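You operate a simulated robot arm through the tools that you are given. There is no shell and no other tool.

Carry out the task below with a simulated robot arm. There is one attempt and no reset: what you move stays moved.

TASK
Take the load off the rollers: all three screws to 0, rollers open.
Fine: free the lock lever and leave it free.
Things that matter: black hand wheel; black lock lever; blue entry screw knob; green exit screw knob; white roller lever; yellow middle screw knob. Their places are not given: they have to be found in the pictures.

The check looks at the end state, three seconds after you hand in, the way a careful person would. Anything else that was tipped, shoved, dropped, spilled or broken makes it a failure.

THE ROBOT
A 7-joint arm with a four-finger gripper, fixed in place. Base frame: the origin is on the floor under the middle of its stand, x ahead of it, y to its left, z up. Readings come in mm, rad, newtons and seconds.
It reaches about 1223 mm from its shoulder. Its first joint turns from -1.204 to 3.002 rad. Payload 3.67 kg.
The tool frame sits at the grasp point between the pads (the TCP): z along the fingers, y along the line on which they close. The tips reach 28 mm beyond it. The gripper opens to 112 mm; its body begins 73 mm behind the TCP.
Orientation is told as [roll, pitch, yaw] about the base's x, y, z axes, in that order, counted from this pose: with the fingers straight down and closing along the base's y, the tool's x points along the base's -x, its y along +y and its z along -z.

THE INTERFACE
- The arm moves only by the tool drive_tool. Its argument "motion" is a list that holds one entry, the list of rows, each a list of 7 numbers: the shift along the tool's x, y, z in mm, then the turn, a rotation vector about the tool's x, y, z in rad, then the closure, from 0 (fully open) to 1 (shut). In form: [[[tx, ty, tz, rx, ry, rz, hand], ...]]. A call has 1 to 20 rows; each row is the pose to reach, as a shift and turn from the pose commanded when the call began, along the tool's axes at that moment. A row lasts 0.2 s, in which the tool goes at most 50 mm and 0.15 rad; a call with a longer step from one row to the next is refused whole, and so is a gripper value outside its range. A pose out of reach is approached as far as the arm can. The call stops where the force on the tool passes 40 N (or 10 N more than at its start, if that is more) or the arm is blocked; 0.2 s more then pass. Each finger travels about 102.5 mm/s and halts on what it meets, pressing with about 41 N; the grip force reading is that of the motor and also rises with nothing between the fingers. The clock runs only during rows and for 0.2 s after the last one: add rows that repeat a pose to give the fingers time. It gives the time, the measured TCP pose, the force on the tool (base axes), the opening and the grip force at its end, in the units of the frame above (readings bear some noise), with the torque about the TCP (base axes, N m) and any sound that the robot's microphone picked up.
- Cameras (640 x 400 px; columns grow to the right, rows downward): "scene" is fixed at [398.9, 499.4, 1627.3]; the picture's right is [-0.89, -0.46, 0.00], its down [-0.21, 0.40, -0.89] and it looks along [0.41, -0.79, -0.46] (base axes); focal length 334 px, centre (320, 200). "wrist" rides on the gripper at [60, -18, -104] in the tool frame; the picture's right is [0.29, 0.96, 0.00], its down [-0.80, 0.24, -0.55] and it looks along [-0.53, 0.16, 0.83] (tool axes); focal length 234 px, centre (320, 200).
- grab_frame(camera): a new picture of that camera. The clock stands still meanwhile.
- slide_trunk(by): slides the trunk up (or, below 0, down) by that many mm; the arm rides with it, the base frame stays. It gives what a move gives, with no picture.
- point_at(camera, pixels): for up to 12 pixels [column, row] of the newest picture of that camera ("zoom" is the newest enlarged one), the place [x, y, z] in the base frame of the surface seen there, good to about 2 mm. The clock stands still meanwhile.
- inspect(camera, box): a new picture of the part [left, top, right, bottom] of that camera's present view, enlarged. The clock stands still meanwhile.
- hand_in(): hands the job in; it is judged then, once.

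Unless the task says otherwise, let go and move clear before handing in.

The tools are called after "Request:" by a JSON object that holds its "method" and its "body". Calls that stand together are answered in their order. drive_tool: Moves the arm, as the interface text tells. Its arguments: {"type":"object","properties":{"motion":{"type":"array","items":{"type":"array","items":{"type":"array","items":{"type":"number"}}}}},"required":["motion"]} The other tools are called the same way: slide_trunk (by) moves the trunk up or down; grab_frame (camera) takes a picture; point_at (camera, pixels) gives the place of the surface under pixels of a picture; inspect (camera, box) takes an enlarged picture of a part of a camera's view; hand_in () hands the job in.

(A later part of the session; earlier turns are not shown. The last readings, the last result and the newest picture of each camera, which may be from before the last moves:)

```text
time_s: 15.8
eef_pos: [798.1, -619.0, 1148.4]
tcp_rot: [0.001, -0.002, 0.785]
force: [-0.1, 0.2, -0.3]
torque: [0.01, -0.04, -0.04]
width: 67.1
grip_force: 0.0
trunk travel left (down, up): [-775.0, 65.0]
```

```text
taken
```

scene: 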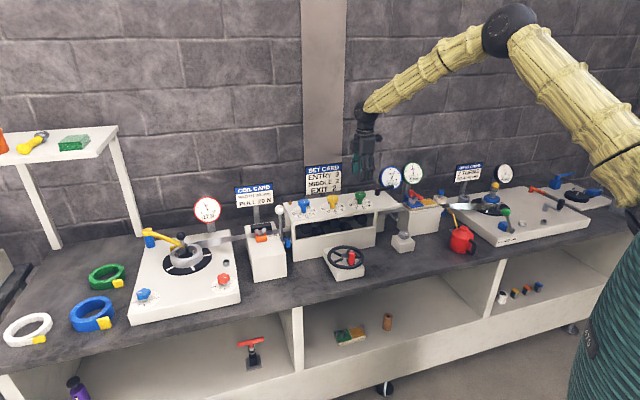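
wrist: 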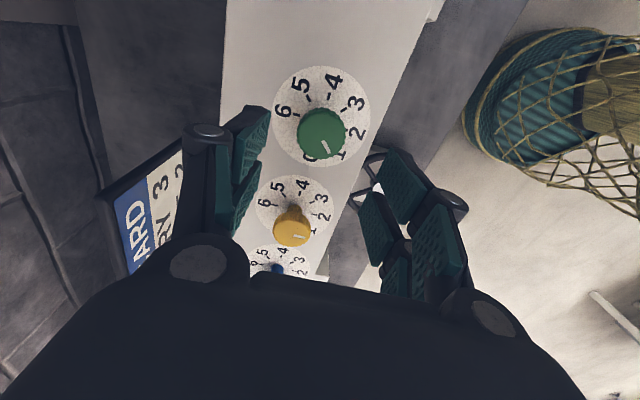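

The green knob is at (322,132), nearly at the predicted TCP projection (320,134). I'll enlarge to refine the centring before descending.

Request:
{"method": "inspect", "body": {"camera": "wrist", "box": [280, 95, 370, 170]}}

Request:
{"method": "point_at", "body": {"camera": "zoom", "pixels": [[130, 260], [470, 260], [300, 100], [300, 260], [300, 330]]}}

```text
5.33 times, centred on (325, 132) of wrist
```

zoom: 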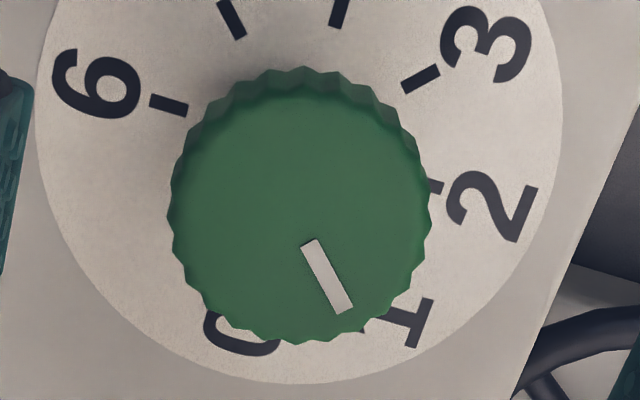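

```text
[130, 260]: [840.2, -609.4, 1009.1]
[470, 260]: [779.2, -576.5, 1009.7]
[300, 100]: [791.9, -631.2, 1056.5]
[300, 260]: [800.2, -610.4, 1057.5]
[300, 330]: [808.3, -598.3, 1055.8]
```

The knob is centred within about 1.5 mm. I'll descend 100 mm to TCP z≈1048, with the fingers around the cap.

Request:
{"method": "drive_tool", "body": {"motion": [[[0, 1, 30, 0, 0, 0, 0.4], [0, 1, 60, 0, 0, 0, 0.4], [0, 1, 85, 0, 0, 0, 0.4], [0, 1, 100, 0, 0, 0, 0.4], [0, 1, 100, 0, 0, 0, 0.4]]]}}

Request:
{"method": "grab_frame", "body": {"camera": "wrist"}}

Request:
{"method": "inspect", "body": {"camera": "scene", "box": [320, 150, 400, 220]}}

```text
time_s: 17.0
eef_pos: [798.8, -612.6, 1048.2]
tcp_rot: [0.0, 0.0, 0.785]
force: [-0.4, 0.4, -0.1]
torque: [-0.03, -0.03, 0.01]
width: 67.2
grip_force: 0.0
trunk travel left (down, up): [-775.0, 65.0]
```

```text
taken
```

wrist: 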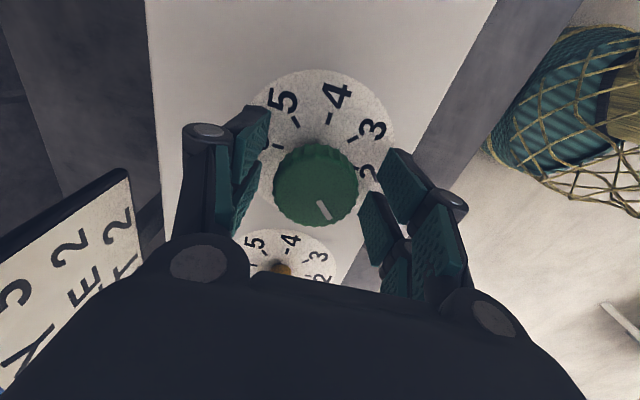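

```text
5.71 times, centred on (360, 185) of scene
```

zoom: 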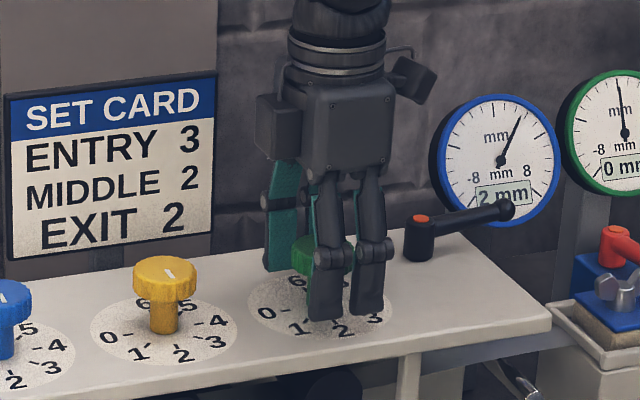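

Fingers straddle the green knob with clearance on both sides. I'll close on the cap, then turn a small amount clockwise to feel whether the screw is free.

Request:
{"method": "drive_tool", "body": {"motion": [[[0, 0, 0, 0, 0, 0, 0.55], [0, 0, 0, 0, 0, 0, 0.7], [0, 0, 0, 0, 0, 0, 0.7], [0, 0, 0, 0, 0, 0, 0.7]]]}}

Request:
{"method": "drive_tool", "body": {"motion": [[[0, 0, 0, 0, 0, 0.05, 0.7], [0, 0, 0, 0, 0, 0.1, 0.7], [0, 0, 0, 0, 0, 0.15, 0.7]]]}}

Request:
{"method": "grab_frame", "body": {"camera": "wrist"}}

```text
time_s: 18.0
eef_pos: [798.8, -614.4, 1046.6]
tcp_rot: [0.001, -0.002, 0.784]
force: [14.6, -13.7, 6.5]
torque: [-0.47, -0.17, 0.01]
width: 38.4
grip_force: 45.2
trunk travel left (down, up): [-775.0, 65.0]
```

```text
time_s: 18.8
eef_pos: [798.1, -614.4, 1047.6]
tcp_rot: [0.0, -0.002, 0.636]
force: [26.0, -20.1, 13.6]
torque: [-0.38, -0.44, 0.06]
width: 38.5
grip_force: 45.1
trunk travel left (down, up): [-775.0, 65.0]
```

```text
taken
```

wrist: 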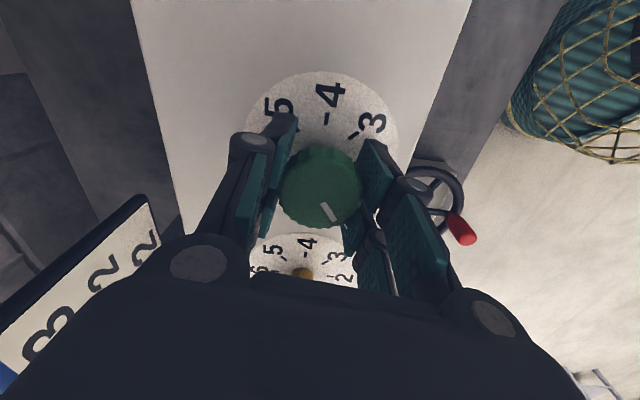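

The knob turns with the tool (torque near zero), but there is a 33 N sideways force along −tool-y, so I'm slightly off-centre. I'll nudge 1.5 mm along −y to relieve it.

Request:
{"method": "drive_tool", "body": {"motion": [[[0, -1.5, 0, 0, 0, 0, 0.7], [0, -1.5, 0, 0, 0, 0, 0.7]]]}}

Request:
{"method": "inspect", "body": {"camera": "wrist", "box": [260, 130, 400, 240]}}

```text
time_s: 19.4
eef_pos: [800.2, -614.1, 1048.0]
tcp_rot: [0.001, 0.0, 0.635]
force: [20.7, -17.8, 11.0]
torque: [0.62, -1.04, 0.01]
width: 38.3
grip_force: 44.6
trunk travel left (down, up): [-775.0, 65.0]
```

```text
3.64 times, centred on (330, 185) of wrist
```

zoom: 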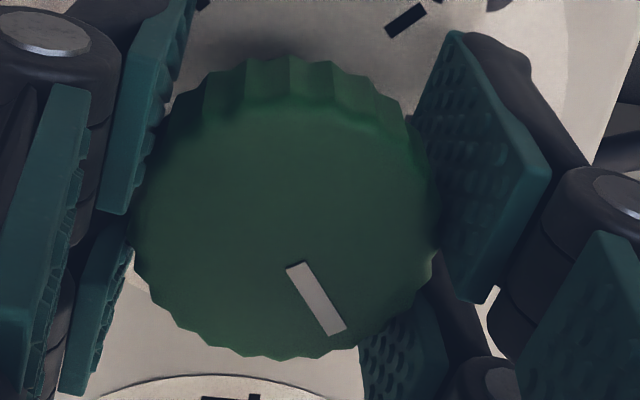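

Force fell to about 27 N. I'll nudge 2 mm more along −y and see.

Request:
{"method": "drive_tool", "body": {"motion": [[[0, -2, 0, 0, 0, 0, 0.7], [0, -2, 0, 0, 0, 0, 0.7]]]}}

```text
time_s: 20.0
eef_pos: [799.8, -615.3, 1048.0]
tcp_rot: [0.004, 0.0, 0.635]
force: [9.4, -1.2, 8.4]
torque: [0.84, -0.53, -0.02]
width: 38.4
grip_force: 45.2
trunk travel left (down, up): [-775.0, 65.0]
```

Sideways force is now below 10 N. I'll continue the clockwise turn toward 0, another 0.6 rad.

Request:
{"method": "drive_tool", "body": {"motion": [[[0, 0, 0, 0, 0, 0.1, 0.7], [0, 0, 0, 0, 0, 0.2, 0.7], [0, 0, 0, 0, 0, 0.3, 0.7], [0, 0, 0, 0, 0, 0.4, 0.7], [0, 0, 0, 0, 0, 0.5, 0.7], [0, 0, 0, 0, 0, 0.6, 0.7], [0, 0, 0, 0, 0, 0.6, 0.7]]]}}

Request:
{"method": "grab_frame", "body": {"camera": "wrist"}}

Request:
{"method": "inspect", "body": {"camera": "scene", "box": [335, 170, 395, 215]}}

```text
time_s: 21.6
eef_pos: [799.1, -615.6, 1047.4]
tcp_rot: [0.001, 0.002, 0.035]
force: [0.8, 16.8, -7.5]
torque: [0.15, -0.29, 0.01]
width: 38.7
grip_force: 45.0
trunk travel left (down, up): [-775.0, 65.0]
```

```text
taken
```

wrist: 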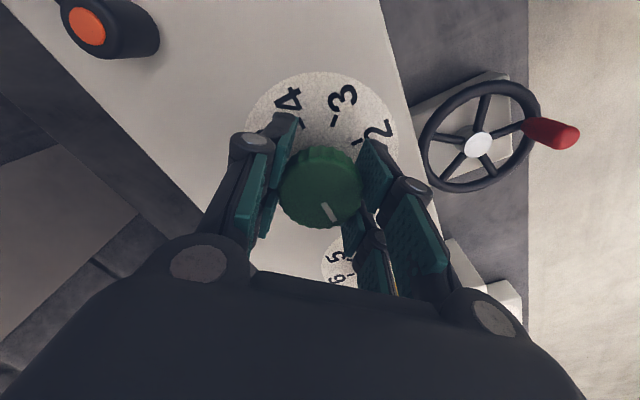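

```text
8.89 times, centred on (365, 192) of scene
```

zoom: 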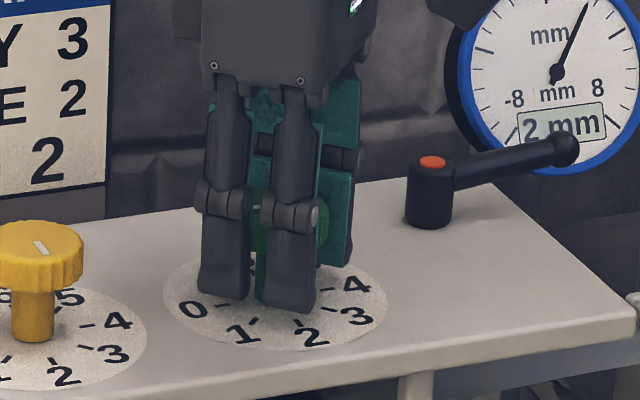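

The mark stayed fixed relative to the gripper, so the knob turned with it. I'll measure the mark's direction now.

Request:
{"method": "inspect", "body": {"camera": "wrist", "box": [270, 140, 380, 230]}}

Request:
{"method": "point_at", "body": {"camera": "zoom", "pixels": [[302, 368], [345, 452], [310, 380], [340, 440]]}}

```text
4.44 times, centred on (325, 185) of wrist
```

zoom: 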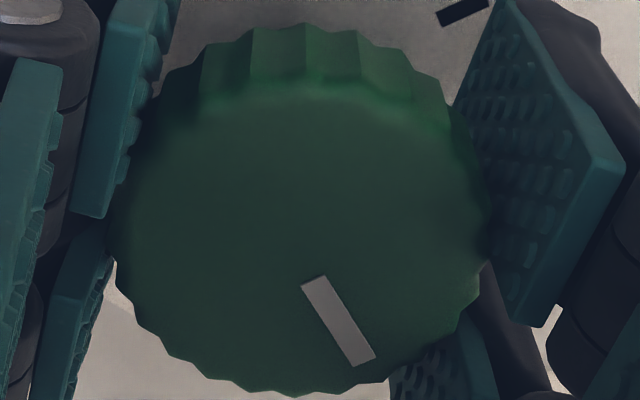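

```text
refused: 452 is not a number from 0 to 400
```

Request:
{"method": "point_at", "body": {"camera": "zoom", "pixels": [[315, 282], [362, 360], [300, 240], [130, 220], [480, 290]]}}

```text
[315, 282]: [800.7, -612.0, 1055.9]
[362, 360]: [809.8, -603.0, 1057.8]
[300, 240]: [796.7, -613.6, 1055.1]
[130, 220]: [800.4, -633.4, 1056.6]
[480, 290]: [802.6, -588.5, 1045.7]
```

The mark now points at about 45°, which is the 0 direction. I'll release, lift clear and check with the pictures.

Request:
{"method": "drive_tool", "body": {"motion": [[[0, 0, 0, 0, 0, 0, 0.55], [0, 0, 0, 0, 0, 0, 0.4], [0, 0, 0, 0, 0, 0, 0.4], [0, 0, -30, 0, 0, 0, 0.4], [0, 0, -65, 0, 0, 0, 0.4], [0, 0, -100, 0, 0, 0, 0.4], [0, 0, -100, 0, 0, 0, 0.4]]]}}

Request:
{"method": "grab_frame", "body": {"camera": "wrist"}}

Request:
{"method": "inspect", "body": {"camera": "wrist", "box": [280, 95, 370, 170]}}

Request:
{"method": "inspect", "body": {"camera": "scene", "box": [335, 170, 395, 215]}}

```text
time_s: 23.2
eef_pos: [798.2, -616.4, 1146.3]
tcp_rot: [0.0, 0.002, 0.034]
force: [0.7, 0.0, -0.2]
torque: [0.01, 0.01, -0.01]
width: 67.1
grip_force: 0.0
trunk travel left (down, up): [-775.0, 65.0]
```

```text
taken
```

wrist: 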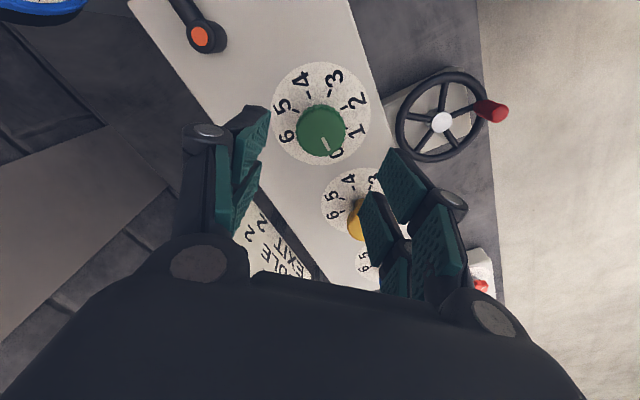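

```text
5.33 times, centred on (325, 132) of wrist
```

zoom: 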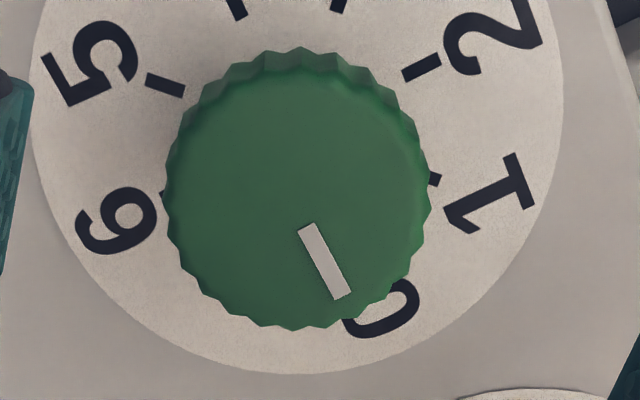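

```text
8.89 times, centred on (365, 192) of scene
```

zoom: 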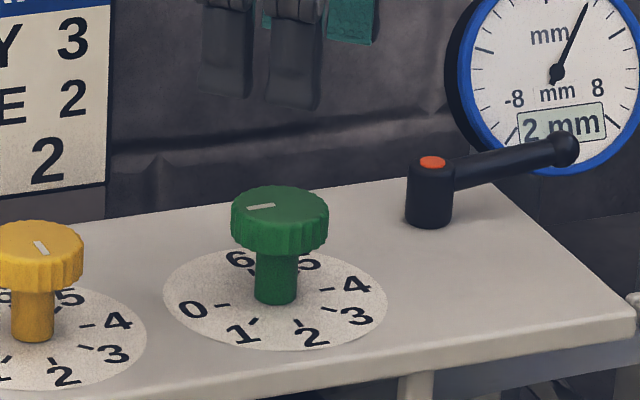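

Green's mark lies parallel to the 0–4 tick line and points at 0. Next I'll go to the yellow knob at about (880,-533), turning back to yaw 0.785 to have room for a 90° turn.

Request:
{"method": "drive_tool", "body": {"motion": [[[-14, 13.5, 0, 0, 0, -0.125, 0.4], [-28, 27, 0, 0, 0, -0.25, 0.4], [-42, 40.5, 0, 0, 0, -0.375, 0.4], [-56, 54, 0, 0, 0, -0.5, 0.4], [-70, 67.5, 0, 0, 0, -0.625, 0.4], [-84, 81, 0, 0, 0, -0.751, 0.4], [-84, 81, 0, 0, 0, -0.751, 0.4]]]}}

Request:
{"method": "grab_frame", "body": {"camera": "wrist"}}

Request:
{"method": "inspect", "body": {"camera": "wrist", "box": [280, 95, 370, 170]}}

Request:
{"method": "inspect", "body": {"camera": "scene", "box": [290, 130, 390, 215]}}

```text
time_s: 24.8
eef_pos: [880.6, -533.2, 1149.5]
tcp_rot: [-0.002, 0.0, 0.787]
force: [-0.2, 0.0, -0.1]
torque: [0.0, 0.02, 0.01]
width: 67.1
grip_force: 0.1
trunk travel left (down, up): [-775.0, 65.0]
```

```text
taken
```

wrist: 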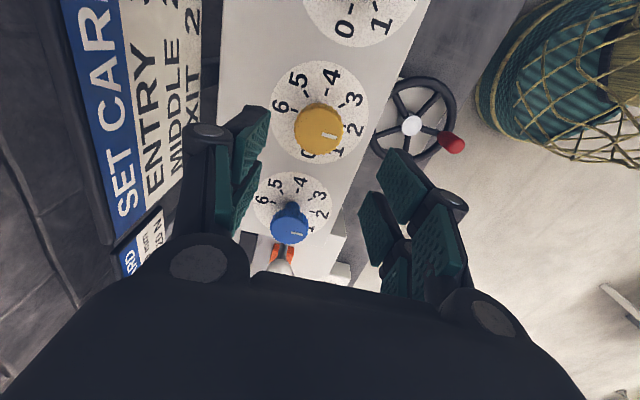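

```text
5.33 times, centred on (325, 132) of wrist
```

zoom: 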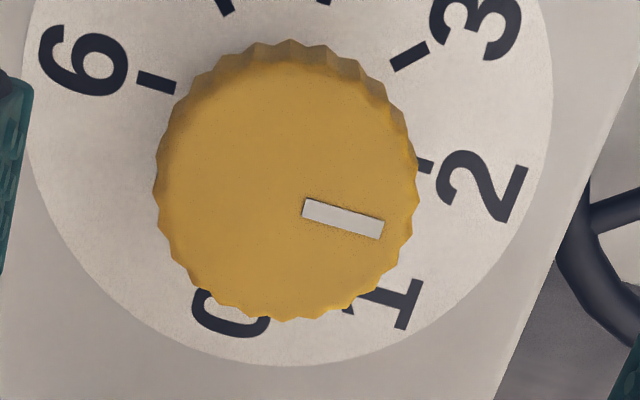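

```text
4.71 times, centred on (340, 172) of scene
```

zoom: 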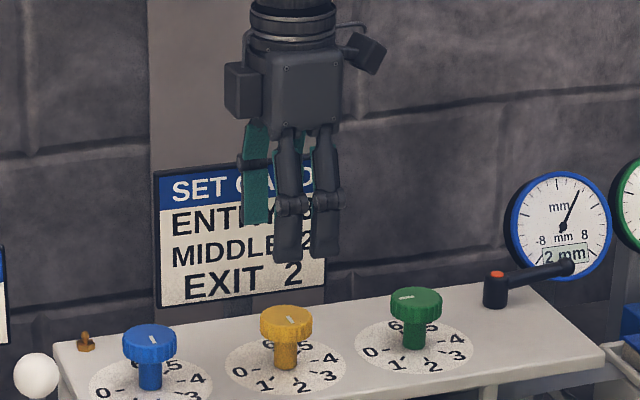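

The yellow knob's centre is at about raw (319,131), 2 px off the ideal. I'll adjust 2 mm, descend 101 mm, then close on the cap.

Request:
{"method": "drive_tool", "body": {"motion": [[[1.5, -1.5, 30, 0, 0, 0, 0.4], [1.5, -1.5, 60, 0, 0, 0, 0.4], [1.5, -1.5, 85, 0, 0, 0, 0.4], [1.5, -1.5, 101, 0, 0, 0, 0.4], [1.5, -1.5, 101, 0, 0, 0, 0.4]]]}}

Request:
{"method": "inspect", "body": {"camera": "wrist", "box": [250, 130, 400, 250]}}

Request:
{"method": "inspect", "body": {"camera": "scene", "box": [290, 150, 390, 220]}}

```text
time_s: 26.0
eef_pos: [877.8, -532.3, 1047.8]
tcp_rot: [0.0, 0.0, 0.785]
force: [-0.4, -0.1, 0.8]
torque: [0.0, 0.03, -0.02]
width: 67.3
grip_force: 0.1
trunk travel left (down, up): [-775.0, 65.0]
```

```text
3.33 times, centred on (325, 190) of wrist
```

zoom: 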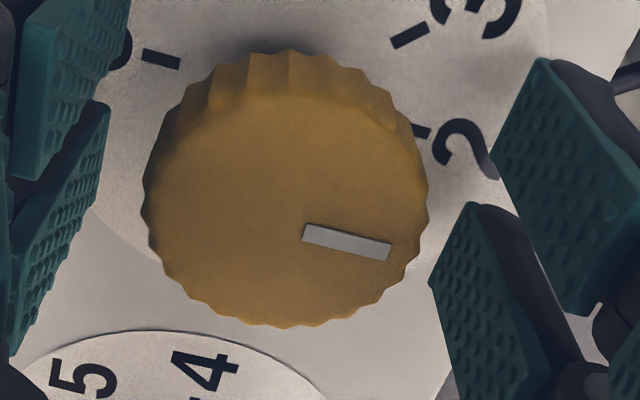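

```text
5.71 times, centred on (340, 185) of scene
```

zoom: 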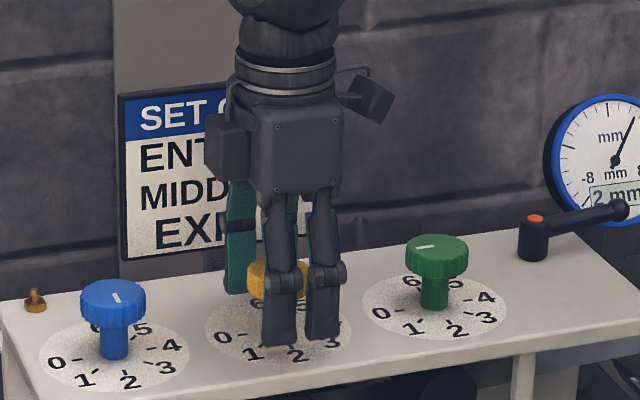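

At this height the knob centre appears at raw (315,192) versus the axis at (320,199), so I'm about 2.6 mm off in y and 3 mm in x. I'll correct that before closing.

Request:
{"method": "drive_tool", "body": {"motion": [[[3, -2.6, 0, 0, 0, 0, 0.4], [3, -2.6, 0, 0, 0, 0, 0.4]]]}}

Request:
{"method": "inspect", "body": {"camera": "wrist", "box": [250, 130, 400, 250]}}

```text
time_s: 26.6
eef_pos: [878.2, -536.3, 1048.4]
tcp_rot: [0.0, -0.002, 0.785]
force: [-0.7, 0.5, -0.4]
torque: [0.01, 0.0, -0.01]
width: 67.2
grip_force: 0.0
trunk travel left (down, up): [-775.0, 65.0]
```

```text
3.33 times, centred on (325, 190) of wrist
```

zoom: 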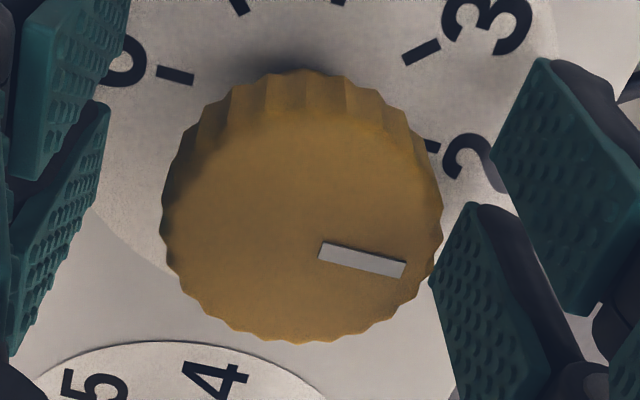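

Now the knob centre is at raw (319.6,197.5), matching the axis. I'll close on the cap.

Request:
{"method": "drive_tool", "body": {"motion": [[[0, 0, 0, 0, 0, 0, 0.55], [0, 0, 0, 0, 0, 0, 0.7], [0, 0, 0, 0, 0, 0, 0.7], [0, 0, 0, 0, 0, 0, 0.7]]]}}

```text
time_s: 27.6
eef_pos: [877.8, -535.6, 1047.3]
tcp_rot: [0.001, 0.002, 0.785]
force: [-6.5, 4.1, -4.6]
torque: [0.04, 0.03, -0.01]
width: 38.2
grip_force: 45.2
trunk travel left (down, up): [-775.0, 65.0]
```

Sideways force is only about 8 N, well centred. I'll turn clockwise 0.8 rad first and check.

Request:
{"method": "drive_tool", "body": {"motion": [[[0, 0, 0, 0, 0, 0.1, 0.7], [0, 0, 0, 0, 0, 0.2, 0.7], [0, 0, 0, 0, 0, 0.3, 0.7], [0, 0, 0, 0, 0, 0.4, 0.7], [0, 0, 0, 0, 0, 0.5, 0.7], [0, 0, 0, 0, 0, 0.6, 0.7], [0, 0, 0, 0, 0, 0.7, 0.7], [0, 0, 0, 0, 0, 0.8, 0.7], [0, 0, 0, 0, 0, 0.8, 0.7]]]}}

Request:
{"method": "inspect", "body": {"camera": "wrist", "box": [250, 130, 400, 250]}}

```text
time_s: 28.9
eef_pos: [877.5, -534.8, 1046.9]
tcp_rot: [0.006, 0.004, 0.281]
force: [-5.3, 10.9, 4.1]
torque: [0.57, 0.56, 0.06]
width: 38.4
grip_force: 45.3
trunk travel left (down, up): [-775.0, 65.0]
stopped in row 6: the force on the tool passed its limit at 42 N (the readings are from after the stop); the commanded pose is now the measured one
```

```text
3.33 times, centred on (325, 190) of wrist
```

zoom: 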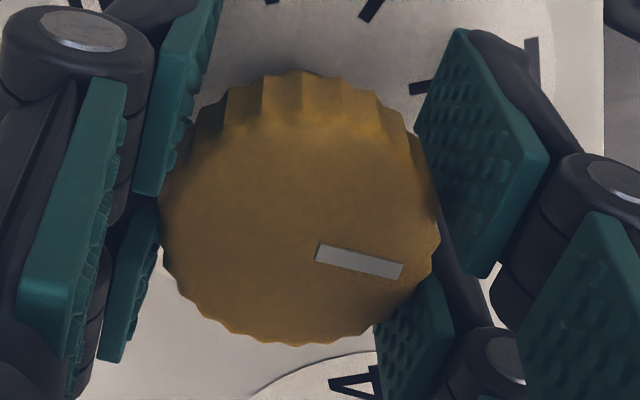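

The force limit tripped at 0.5 rad, but the knob still turns with the gripper and the force has relaxed to about 12 N. I'll continue in slower, smaller increments.

Request:
{"method": "drive_tool", "body": {"motion": [[[0, 0, 0, 0, 0, 0.05, 0.7], [0, 0, 0, 0, 0, 0.1, 0.7], [0, 0, 0, 0, 0, 0.15, 0.7], [0, 0, 0, 0, 0, 0.2, 0.7], [0, 0, 0, 0, 0, 0.25, 0.7], [0, 0, 0, 0, 0, 0.3, 0.7]]]}}

```text
time_s: 30.3
eef_pos: [877.4, -534.7, 1047.3]
tcp_rot: [0.001, 0.002, -0.02]
force: [-14.6, 23.1, -1.0]
torque: [0.13, -0.42, 0.09]
width: 38.8
grip_force: 44.6
trunk travel left (down, up): [-775.0, 65.0]
```

Force is (−14.6, 23.1) N, so I'll recentre the tool by about 2 mm toward −x/+y before continuing.

Request:
{"method": "drive_tool", "body": {"motion": [[[2, 3, 0, 0, 0, 0, 0.7], [2, 3, 0, 0, 0, 0, 0.7]]]}}

```text
time_s: 30.9
eef_pos: [878.8, -533.2, 1048.0]
tcp_rot: [0.001, 0.004, -0.02]
force: [-1.8, 7.1, 1.2]
torque: [-0.41, 0.96, 0.01]
width: 38.5
grip_force: 44.2
trunk travel left (down, up): [-775.0, 65.0]
```

Force is down to about 7 N. I'll continue the turn in gentle steps.

Request:
{"method": "drive_tool", "body": {"motion": [[[0, 0, 0, 0, 0, 0.06, 0.7], [0, 0, 0, 0, 0, 0.12, 0.7], [0, 0, 0, 0, 0, 0.18, 0.7], [0, 0, 0, 0, 0, 0.24, 0.7], [0, 0, 0, 0, 0, 0.3, 0.7], [0, 0, 0, 0, 0, 0.36, 0.7]]]}}

```text
time_s: 32.3
eef_pos: [877.9, -533.9, 1047.5]
tcp_rot: [0.0, 0.002, -0.381]
force: [6.7, 1.6, 10.4]
torque: [-0.09, 0.06, 0.0]
width: 38.3
grip_force: 45.1
trunk travel left (down, up): [-775.0, 65.0]
```

Request:
{"method": "drive_tool", "body": {"motion": [[[0, 0, 0, 0, 0, 0.06, 0.7], [0, 0, 0, 0, 0, 0.12, 0.7], [0, 0, 0, 0, 0, 0.18, 0.7], [0, 0, 0, 0, 0, 0.24, 0.7], [0, 0, 0, 0, 0, 0.3, 0.7], [0, 0, 0, 0, 0, 0.36, 0.7]]]}}

Request:
{"method": "inspect", "body": {"camera": "wrist", "box": [250, 130, 400, 250]}}

```text
time_s: 33.7
eef_pos: [878.4, -531.0, 1047.7]
tcp_rot: [0.001, 0.002, -0.741]
force: [24.0, 0.4, 21.3]
torque: [0.32, 0.2, 0.06]
width: 38.3
grip_force: 44.9
trunk travel left (down, up): [-775.0, 65.0]
```

```text
3.33 times, centred on (325, 190) of wrist
```

zoom: 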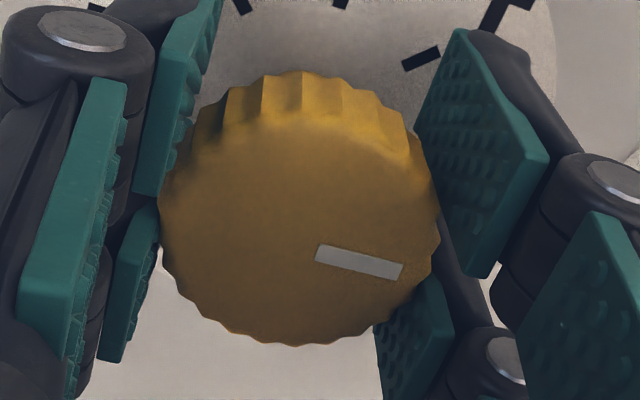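

By my measure the mark is at about 49°, so roughly 0.075 rad remains. I'll recentre slightly toward +x and finish that turn.

Request:
{"method": "drive_tool", "body": {"motion": [[[-1.5, 1.4, -1, 0, 0, 0, 0.7], [-1.5, 1.4, -1, 0, 0, 0.038, 0.7], [-1.5, 1.4, -1, 0, 0, 0.076, 0.7], [-1.5, 1.4, -1, 0, 0, 0.076, 0.7]]]}}

Request:
{"method": "inspect", "body": {"camera": "wrist", "box": [250, 130, 400, 250]}}

```text
time_s: 34.7
eef_pos: [879.4, -531.3, 1047.5]
tcp_rot: [-0.002, 0.006, -0.816]
force: [11.0, 9.2, 9.9]
torque: [-0.21, -0.6, 0.46]
width: 38.2
grip_force: 45.1
trunk travel left (down, up): [-775.0, 65.0]
```

```text
3.33 times, centred on (325, 190) of wrist
```

zoom: 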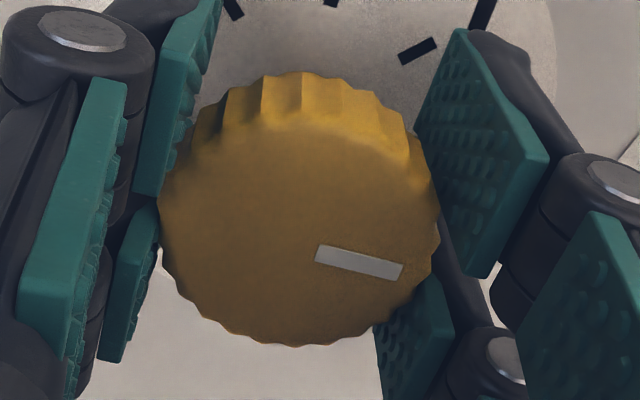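

Torque rose to 0.46 N·m, suggesting the stop at 0 is reached. I'll release, lift, and verify.

Request:
{"method": "drive_tool", "body": {"motion": [[[0, 0, 0, 0, 0, 0, 0.55], [0, 0, 0, 0, 0, 0, 0.4], [0, 0, 0, 0, 0, 0, 0.4], [0, 0, -30, 0, 0, 0, 0.4], [0, 0, -65, 0, 0, 0, 0.4], [0, 0, -100, 0, 0, 0, 0.4], [0, 0, -100, 0, 0, 0, 0.4]]]}}

Request:
{"method": "grab_frame", "body": {"camera": "wrist"}}

Request:
{"method": "inspect", "body": {"camera": "scene", "box": [290, 170, 390, 225]}}

```text
time_s: 36.3
eef_pos: [880.7, -532.9, 1145.0]
tcp_rot: [-0.002, 0.005, -0.818]
force: [0.2, -0.5, -0.8]
torque: [-0.02, 0.01, -0.02]
width: 67.2
grip_force: 0.0
trunk travel left (down, up): [-775.0, 65.0]
```

```text
taken
```

wrist: 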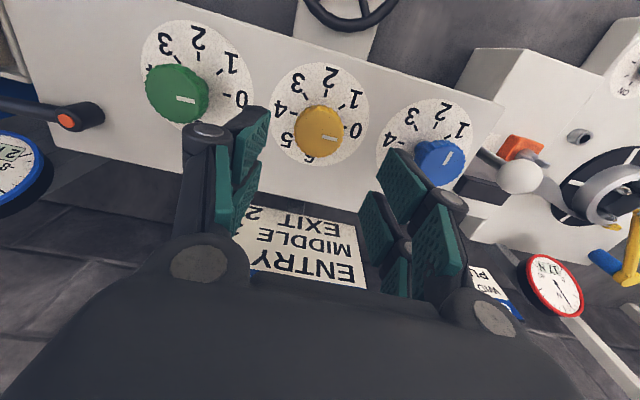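

```text
6.40 times, centred on (340, 198) of scene
```

zoom: 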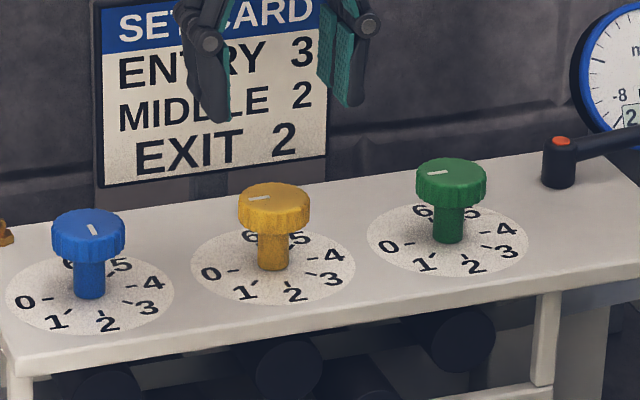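

Yellow and green both read 0 in the scene zoom. Now I'll move above the blue knob, turning back to yaw 0.785.

Request:
{"method": "drive_tool", "body": {"motion": [[[0.4, 9.6, 0, 0, 0, -0.134, 0.4], [0.8, 19.1, 0, 0, 0, -0.267, 0.4], [1.2, 28.7, 0, 0, 0, -0.401, 0.4], [1.5, 38.2, 0, 0, 0, -0.534, 0.4], [1.9, 47.8, 0, 0, 0, -0.668, 0.4], [2.3, 57.3, 0, 0, 0, -0.802, 0.4], [2.7, 66.9, 0, 0, 0, -0.935, 0.4], [3.1, 76.4, 0, 0, 0, -1.069, 0.4], [3.5, 86, 0, 0, 0, -1.202, 0.4], [3.8, 95.5, 0, 0, 0, -1.336, 0.4], [4.2, 105, 0, 0, 0, -1.469, 0.4], [4.6, 114.6, 0, 0, 0, -1.603, 0.4], [4.6, 114.6, 0, 0, 0, -1.603, 0.4]]]}}

Request:
{"method": "grab_frame", "body": {"camera": "wrist"}}

Request:
{"method": "inspect", "body": {"camera": "wrist", "box": [280, 95, 370, 170]}}

Request:
{"method": "inspect", "body": {"camera": "scene", "box": [260, 120, 360, 215]}}

```text
time_s: 39.1
eef_pos: [959.0, -452.7, 1145.9]
tcp_rot: [0.005, 0.001, 0.789]
force: [-0.6, 1.2, 0.4]
torque: [0.01, -0.01, 0.01]
width: 67.0
grip_force: 0.1
trunk travel left (down, up): [-775.0, 65.0]
```

```text
taken
```

wrist: 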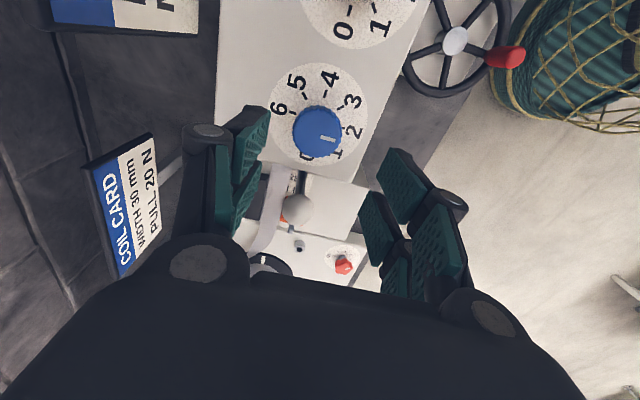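

```text
5.33 times, centred on (325, 132) of wrist
```

zoom: 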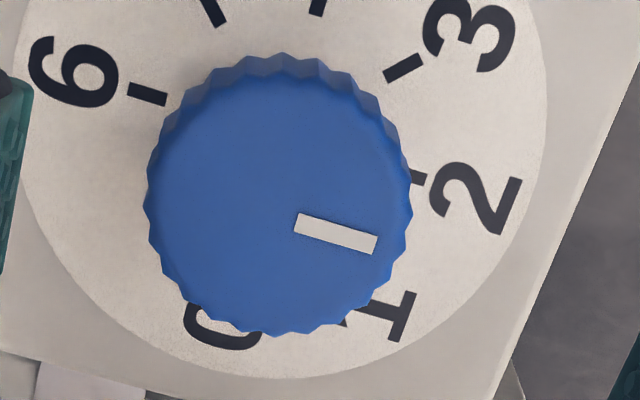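

```text
4.21 times, centred on (310, 168) of scene
```

zoom: 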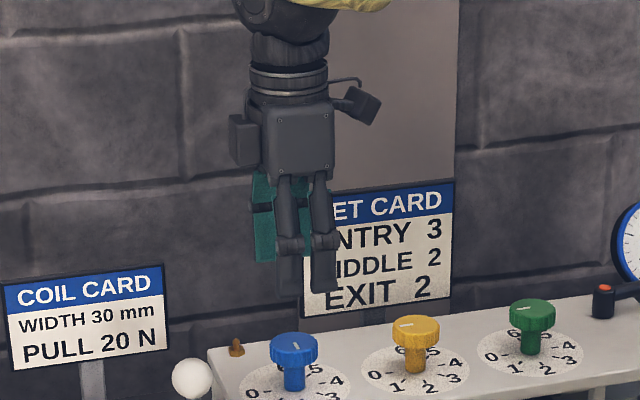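

The blue cap is centred at raw (317.4,133.3) versus (320,135), about 2 mm off. I'll adjust and descend around it.

Request:
{"method": "drive_tool", "body": {"motion": [[[1.5, -2.2, 30, 0, 0, 0, 0.4], [1.5, -2.2, 60, 0, 0, 0, 0.4], [1.5, -2.2, 85, 0, 0, 0, 0.4], [1.5, -2.2, 98, 0, 0, 0, 0.4], [1.5, -2.2, 98, 0, 0, 0, 0.4]]]}}

Request:
{"method": "inspect", "body": {"camera": "wrist", "box": [250, 130, 400, 250]}}

Request:
{"method": "inspect", "body": {"camera": "scene", "box": [260, 150, 360, 220]}}

```text
time_s: 40.3
eef_pos: [957.6, -453.2, 1048.9]
tcp_rot: [0.005, -0.001, 0.787]
force: [0.0, -0.2, -0.5]
torque: [0.01, -0.04, 0.03]
width: 67.1
grip_force: 0.1
trunk travel left (down, up): [-775.0, 65.0]
```

```text
3.33 times, centred on (325, 190) of wrist
```

zoom: 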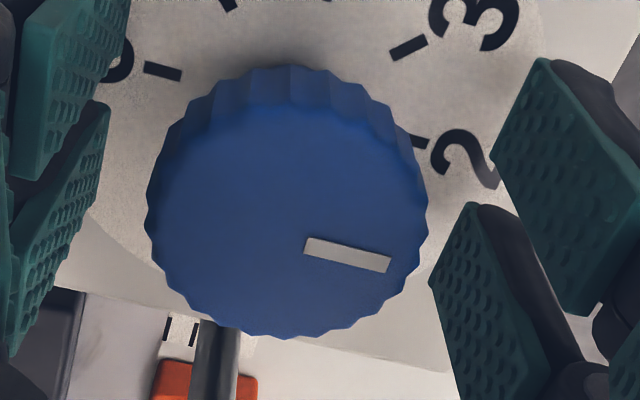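

```text
5.71 times, centred on (310, 185) of scene
```

zoom: 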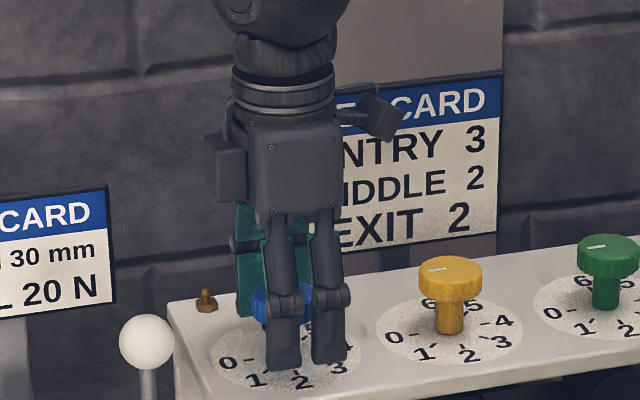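

Cap centre is at raw (315,196); I'll correct 2.3 mm along −y and 1.2 mm along +x, then close on the cap.

Request:
{"method": "drive_tool", "body": {"motion": [[[1.2, -2.3, 0, 0, 0, 0, 0.4], [1.2, -2.3, 0, 0, 0, 0, 0.55], [1.2, -2.3, 0, 0, 0, 0, 0.7], [1.2, -2.3, 0, 0, 0, 0, 0.7], [1.2, -2.3, 0, 0, 0, 0, 0.7]]]}}

Request:
{"method": "inspect", "body": {"camera": "wrist", "box": [250, 130, 400, 250]}}

```text
time_s: 41.5
eef_pos: [959.3, -454.8, 1047.6]
tcp_rot: [0.006, 0.004, 0.786]
force: [-6.7, 6.8, -2.0]
torque: [0.17, 0.14, -0.01]
width: 38.2
grip_force: 45.1
trunk travel left (down, up): [-775.0, 65.0]
```

```text
3.33 times, centred on (325, 190) of wrist
```

zoom: 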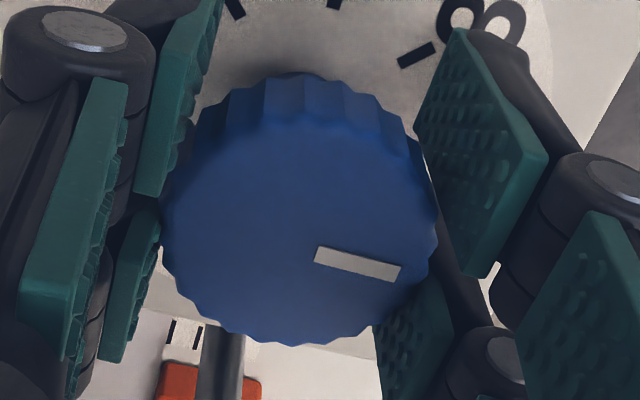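

Gripped with about 9 N sideways force. I'll turn clockwise gently in 0.06 rad rows and check forces.

Request:
{"method": "drive_tool", "body": {"motion": [[[0, 0, 0, 0, 0, 0.06, 0.7], [0, 0, 0, 0, 0, 0.12, 0.7], [0, 0, 0, 0, 0, 0.18, 0.7], [0, 0, 0, 0, 0, 0.24, 0.7], [0, 0, 0, 0, 0, 0.3, 0.7], [0, 0, 0, 0, 0, 0.36, 0.7]]]}}

```text
time_s: 42.9
eef_pos: [957.7, -454.2, 1048.6]
tcp_rot: [0.004, 0.005, 0.426]
force: [-15.4, 13.2, -9.5]
torque: [0.23, -0.21, 0.11]
width: 38.4
grip_force: 45.0
trunk travel left (down, up): [-775.0, 65.0]
```

Sideways force is about 20 N toward −x/+y; I'll shift 2 mm that way and continue the turn.

Request:
{"method": "drive_tool", "body": {"motion": [[[0.8, 2.5, 0, 0, 0, 0, 0.7], [0.8, 2.5, 0, 0, 0, 0.06, 0.7], [0.8, 2.5, 0, 0, 0, 0.12, 0.7], [0.8, 2.5, 0, 0, 0, 0.18, 0.7], [0.8, 2.5, 0, 0, 0, 0.24, 0.7], [0.8, 2.5, 0, 0, 0, 0.3, 0.7], [0.8, 2.5, 0, 0, 0, 0.36, 0.7]]]}}

```text
time_s: 44.5
eef_pos: [958.6, -452.4, 1048.3]
tcp_rot: [0.003, 0.004, 0.064]
force: [-8.9, 15.6, -11.9]
torque: [-0.01, -0.17, 0.04]
width: 38.2
grip_force: 45.0
trunk travel left (down, up): [-775.0, 65.0]
```

Now at yaw 0.06 with 18 N; I'll shift 2 mm along +y and continue.

Request:
{"method": "drive_tool", "body": {"motion": [[[0.5, 2, 0.5, 0, 0, 0, 0.7], [0.5, 2, 0.5, 0, 0, 0.06, 0.7], [0.5, 2, 0.5, 0, 0, 0.12, 0.7], [0.5, 2, 0.5, 0, 0, 0.18, 0.7], [0.5, 2, 0.5, 0, 0, 0.24, 0.7], [0.5, 2, 0.5, 0, 0, 0.3, 0.7], [0.5, 2, 0.5, 0, 0, 0.36, 0.7]]]}}

```text
time_s: 46.1
eef_pos: [958.6, -451.7, 1048.5]
tcp_rot: [-0.002, 0.004, -0.294]
force: [-7.5, 15.7, -11.0]
torque: [0.21, 0.05, 0.04]
width: 38.1
grip_force: 44.5
trunk travel left (down, up): [-775.0, 65.0]
```

Forces are stable around 20 N. I'll shift slightly and continue 0.42 rad, leaving the last part for measurement.

Request:
{"method": "drive_tool", "body": {"motion": [[[0.6, 1.5, 1, 0, 0, 0, 0.7], [0.6, 1.5, 1, 0, 0, 0.06, 0.7], [0.6, 1.5, 1, 0, 0, 0.12, 0.7], [0.6, 1.5, 1, 0, 0, 0.18, 0.7], [0.6, 1.5, 1, 0, 0, 0.24, 0.7], [0.6, 1.5, 1, 0, 0, 0.3, 0.7], [0.6, 1.5, 1, 0, 0, 0.36, 0.7], [0.6, 1.5, 1, 0, 0, 0.42, 0.7]]]}}

Request:
{"method": "inspect", "body": {"camera": "wrist", "box": [250, 130, 400, 250]}}

```text
time_s: 47.9
eef_pos: [959.2, -451.2, 1049.0]
tcp_rot: [0.001, 0.005, -0.715]
force: [13.4, 9.5, 4.6]
torque: [0.83, 0.53, 0.04]
width: 38.3
grip_force: 44.6
trunk travel left (down, up): [-775.0, 65.0]
```

```text
3.33 times, centred on (325, 190) of wrist
```

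zoom: 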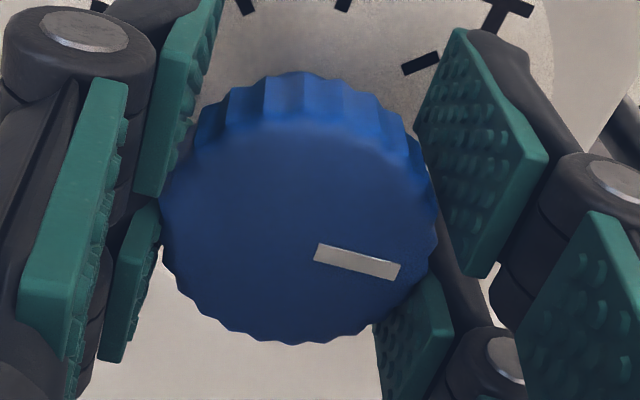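

The mark is at about 48.5°, so about 0.06 rad remains. I'll turn another 0.075 rad, gently against the expected stop.

Request:
{"method": "drive_tool", "body": {"motion": [[[0, 0, 0, 0, 0, 0.03, 0.7], [0, 0, 0, 0, 0, 0.06, 0.7], [0, 0, 0, 0, 0, 0.072, 0.7], [0, 0, 0, 0, 0, 0.072, 0.7]]]}}

Request:
{"method": "inspect", "body": {"camera": "wrist", "box": [250, 130, 400, 250]}}

```text
time_s: 48.9
eef_pos: [960.2, -448.8, 1048.4]
tcp_rot: [0.001, 0.003, -0.787]
force: [18.5, 6.1, 11.3]
torque: [-0.46, -0.66, 0.26]
width: 38.3
grip_force: 45.3
trunk travel left (down, up): [-775.0, 65.0]
```

```text
3.33 times, centred on (325, 190) of wrist
```

zoom: 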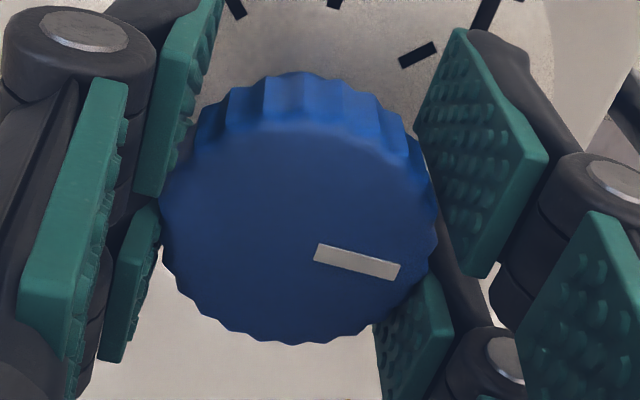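

Torque rises to 0.26 N·m, again indicating the stop at 0. I'll open moderately (the roller ball is near one finger), lift and check.

Request:
{"method": "drive_tool", "body": {"motion": [[[0, 0, 0, 0, 0, 0, 0.58], [0, 0, 0, 0, 0, 0, 0.46], [0, 0, 0, 0, 0, 0, 0.46], [0, 0, -30, 0, 0, 0, 0.46], [0, 0, -65, 0, 0, 0, 0.46], [0, 0, -100, 0, 0, 0, 0.46], [0, 0, -140, 0, 0, 0, 0.46], [0, 0, -140, 0, 0, 0, 0.46]]]}}

Request:
{"method": "grab_frame", "body": {"camera": "wrist"}}

Request:
{"method": "inspect", "body": {"camera": "scene", "box": [260, 180, 400, 270]}}

```text
time_s: 50.7
eef_pos: [958.8, -455.1, 1184.5]
tcp_rot: [-0.001, 0.008, -0.785]
force: [0.9, -0.7, 1.3]
torque: [0.01, 0.02, 0.02]
width: 60.5
grip_force: 0.0
trunk travel left (down, up): [-775.0, 65.0]
```

```text
taken
```

wrist: 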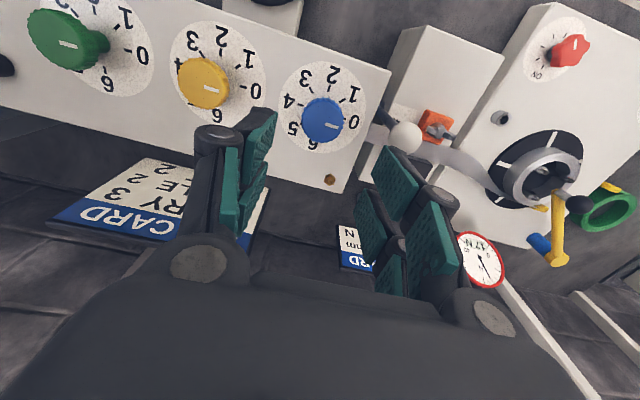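

```text
4.44 times, centred on (330, 225) of scene
```

zoom: 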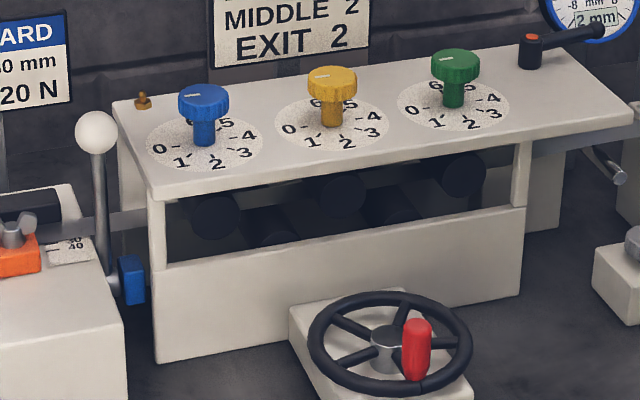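

All three marks point along the 0 ticks in the scene zoom. Now I'll study the white roller lever and its blue hub closely.

Request:
{"method": "inspect", "body": {"camera": "scene", "box": [272, 200, 302, 225]}}

Request:
{"method": "inspect", "body": {"camera": "scene", "box": [272, 225, 302, 250]}}

Request:
{"method": "inspect", "body": {"camera": "wrist", "box": [340, 90, 460, 190]}}

Request:
{"method": "inspect", "body": {"camera": "scene", "box": [290, 205, 400, 265]}}

```text
16.00 times, centred on (287, 212) of scene
```

zoom: 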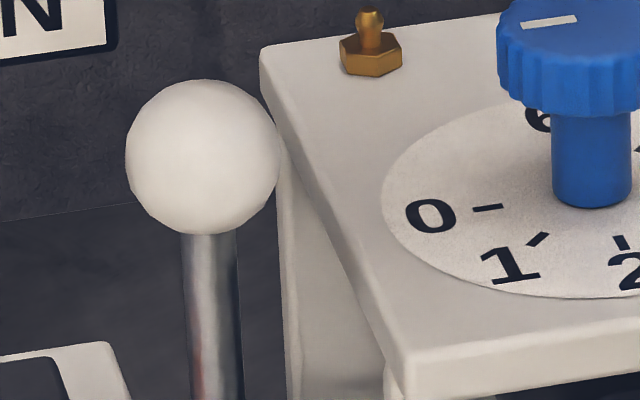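

```text
16.00 times, centred on (287, 238) of scene
```

zoom: 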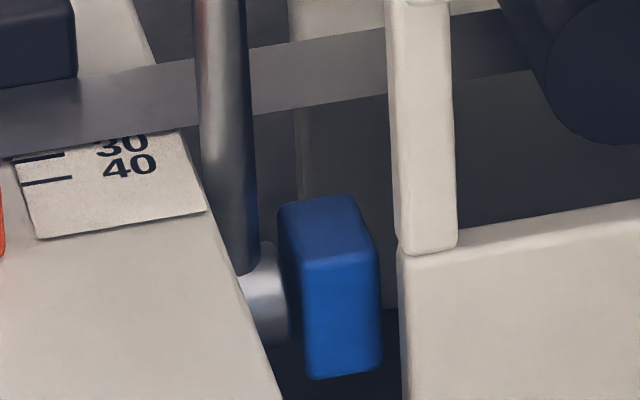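

```text
4.00 times, centred on (400, 140) of wrist
```

zoom: 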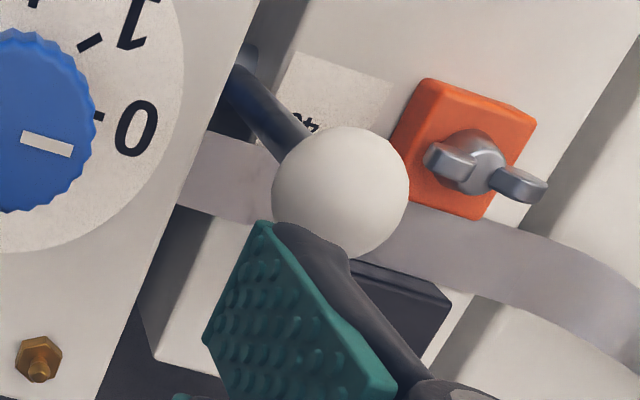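

```text
5.82 times, centred on (345, 235) of scene
```

zoom: 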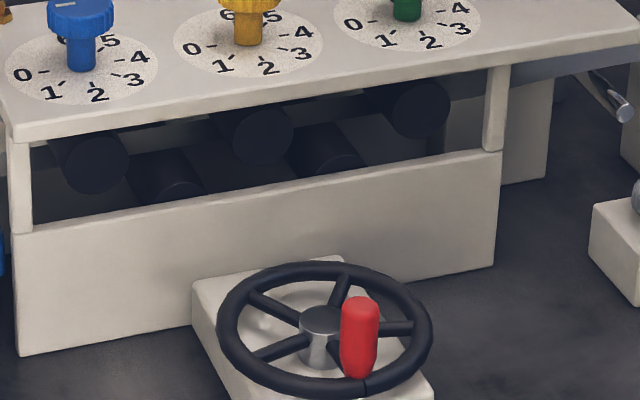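

The lever's rod ends in a silver hub whose axis runs along the machine toward the blue block, so it should swing front–back. I'll measure the surroundings (guide block, plate edges, strip).

Request:
{"method": "inspect", "body": {"camera": "scene", "box": [240, 195, 310, 285]}}

Request:
{"method": "point_at", "body": {"camera": "zoom", "pixels": [[333, 55], [341, 135], [345, 185], [330, 195], [300, 150], [298, 235], [310, 255], [250, 255], [365, 150], [378, 165], [415, 235], [445, 150]]}}

Request:
{"method": "inspect", "body": {"camera": "wrist", "box": [340, 90, 460, 190]}}

Request:
{"method": "point_at", "body": {"camera": "zoom", "pixels": [[338, 190], [300, 150], [265, 110], [240, 80], [250, 20], [180, 215], [105, 370], [220, 165], [420, 250], [340, 100], [300, 60], [420, 90]]}}

```text
4.44 times, centred on (275, 240) of scene
```

zoom: 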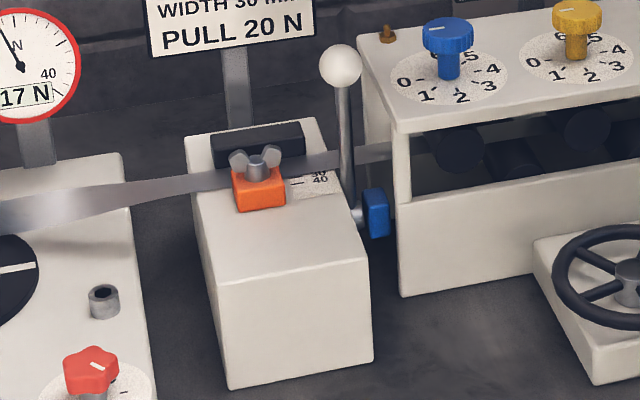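

```text
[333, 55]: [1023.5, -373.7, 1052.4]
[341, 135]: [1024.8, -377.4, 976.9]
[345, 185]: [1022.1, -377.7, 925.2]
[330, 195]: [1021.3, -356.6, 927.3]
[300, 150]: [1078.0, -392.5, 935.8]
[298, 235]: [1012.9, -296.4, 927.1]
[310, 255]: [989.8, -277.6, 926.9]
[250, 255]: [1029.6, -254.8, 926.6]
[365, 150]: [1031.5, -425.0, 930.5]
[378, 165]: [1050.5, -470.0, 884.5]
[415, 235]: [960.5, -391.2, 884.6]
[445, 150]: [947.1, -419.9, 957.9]
```

```text
4.00 times, centred on (400, 140) of wrist
```

zoom: 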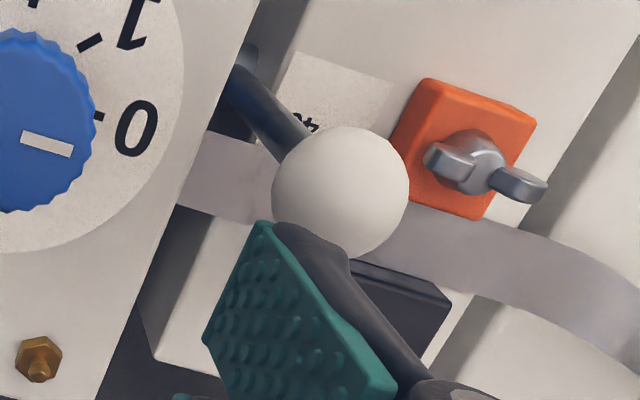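

```text
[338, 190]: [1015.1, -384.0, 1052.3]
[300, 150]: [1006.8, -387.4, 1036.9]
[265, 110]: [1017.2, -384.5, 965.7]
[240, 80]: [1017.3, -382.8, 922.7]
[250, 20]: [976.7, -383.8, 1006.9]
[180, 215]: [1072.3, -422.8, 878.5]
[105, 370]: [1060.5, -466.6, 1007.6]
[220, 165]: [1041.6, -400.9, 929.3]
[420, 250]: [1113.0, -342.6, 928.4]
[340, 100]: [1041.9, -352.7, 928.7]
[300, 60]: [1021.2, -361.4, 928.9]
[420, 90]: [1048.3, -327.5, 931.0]
```

Geometry: ball centre about (1023,−382,1036), pivot height about 892, the strip runs just behind the rod, so the lever can only swing forward. I'll move above the ball with the fingers closing front–back (yaw 0.785).

Request:
{"method": "drive_tool", "body": {"motion": [[[0.5, 8.3, 2, 0, 0, -0.131, 0.46], [1, 16.6, 4, 0, 0, -0.262, 0.46], [1.5, 24.9, 5, 0, 0, -0.393, 0.46], [2, 33.2, 7, 0, 0, -0.524, 0.46], [2.5, 41.5, 8, 0, 0, -0.655, 0.46], [3, 49.8, 10, 0, 0, -0.786, 0.46], [3.5, 58.1, 12, 0, 0, -0.917, 0.46], [4, 66.4, 13, 0, 0, -1.048, 0.46], [4.5, 74.7, 15, 0, 0, -1.179, 0.46], [5, 83, 17, 0, 0, -1.31, 0.46], [5.5, 91.3, 18, 0, 0, -1.44, 0.46], [6, 99.6, 20, 0, 0, -1.571, 0.46], [6, 99.6, 20, 0, 0, -1.571, 0.46]]]}}

Request:
{"method": "grab_frame", "body": {"camera": "wrist"}}

Request:
{"method": "inspect", "body": {"camera": "scene", "box": [240, 130, 350, 270]}}

```text
time_s: 53.5
eef_pos: [1024.3, -376.0, 1167.5]
tcp_rot: [0.004, 0.0, 0.788]
force: [-0.9, 0.7, -0.1]
torque: [-0.02, 0.01, -0.01]
width: 60.4
grip_force: 0.1
trunk travel left (down, up): [-775.0, 65.0]
```

```text
taken
```

wrist: 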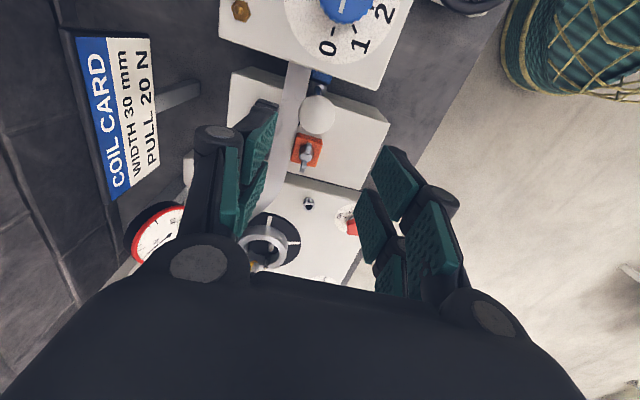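

```text
2.86 times, centred on (295, 200) of scene
```

zoom: 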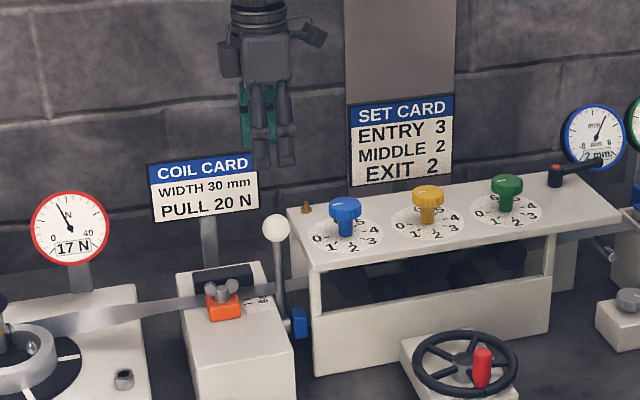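

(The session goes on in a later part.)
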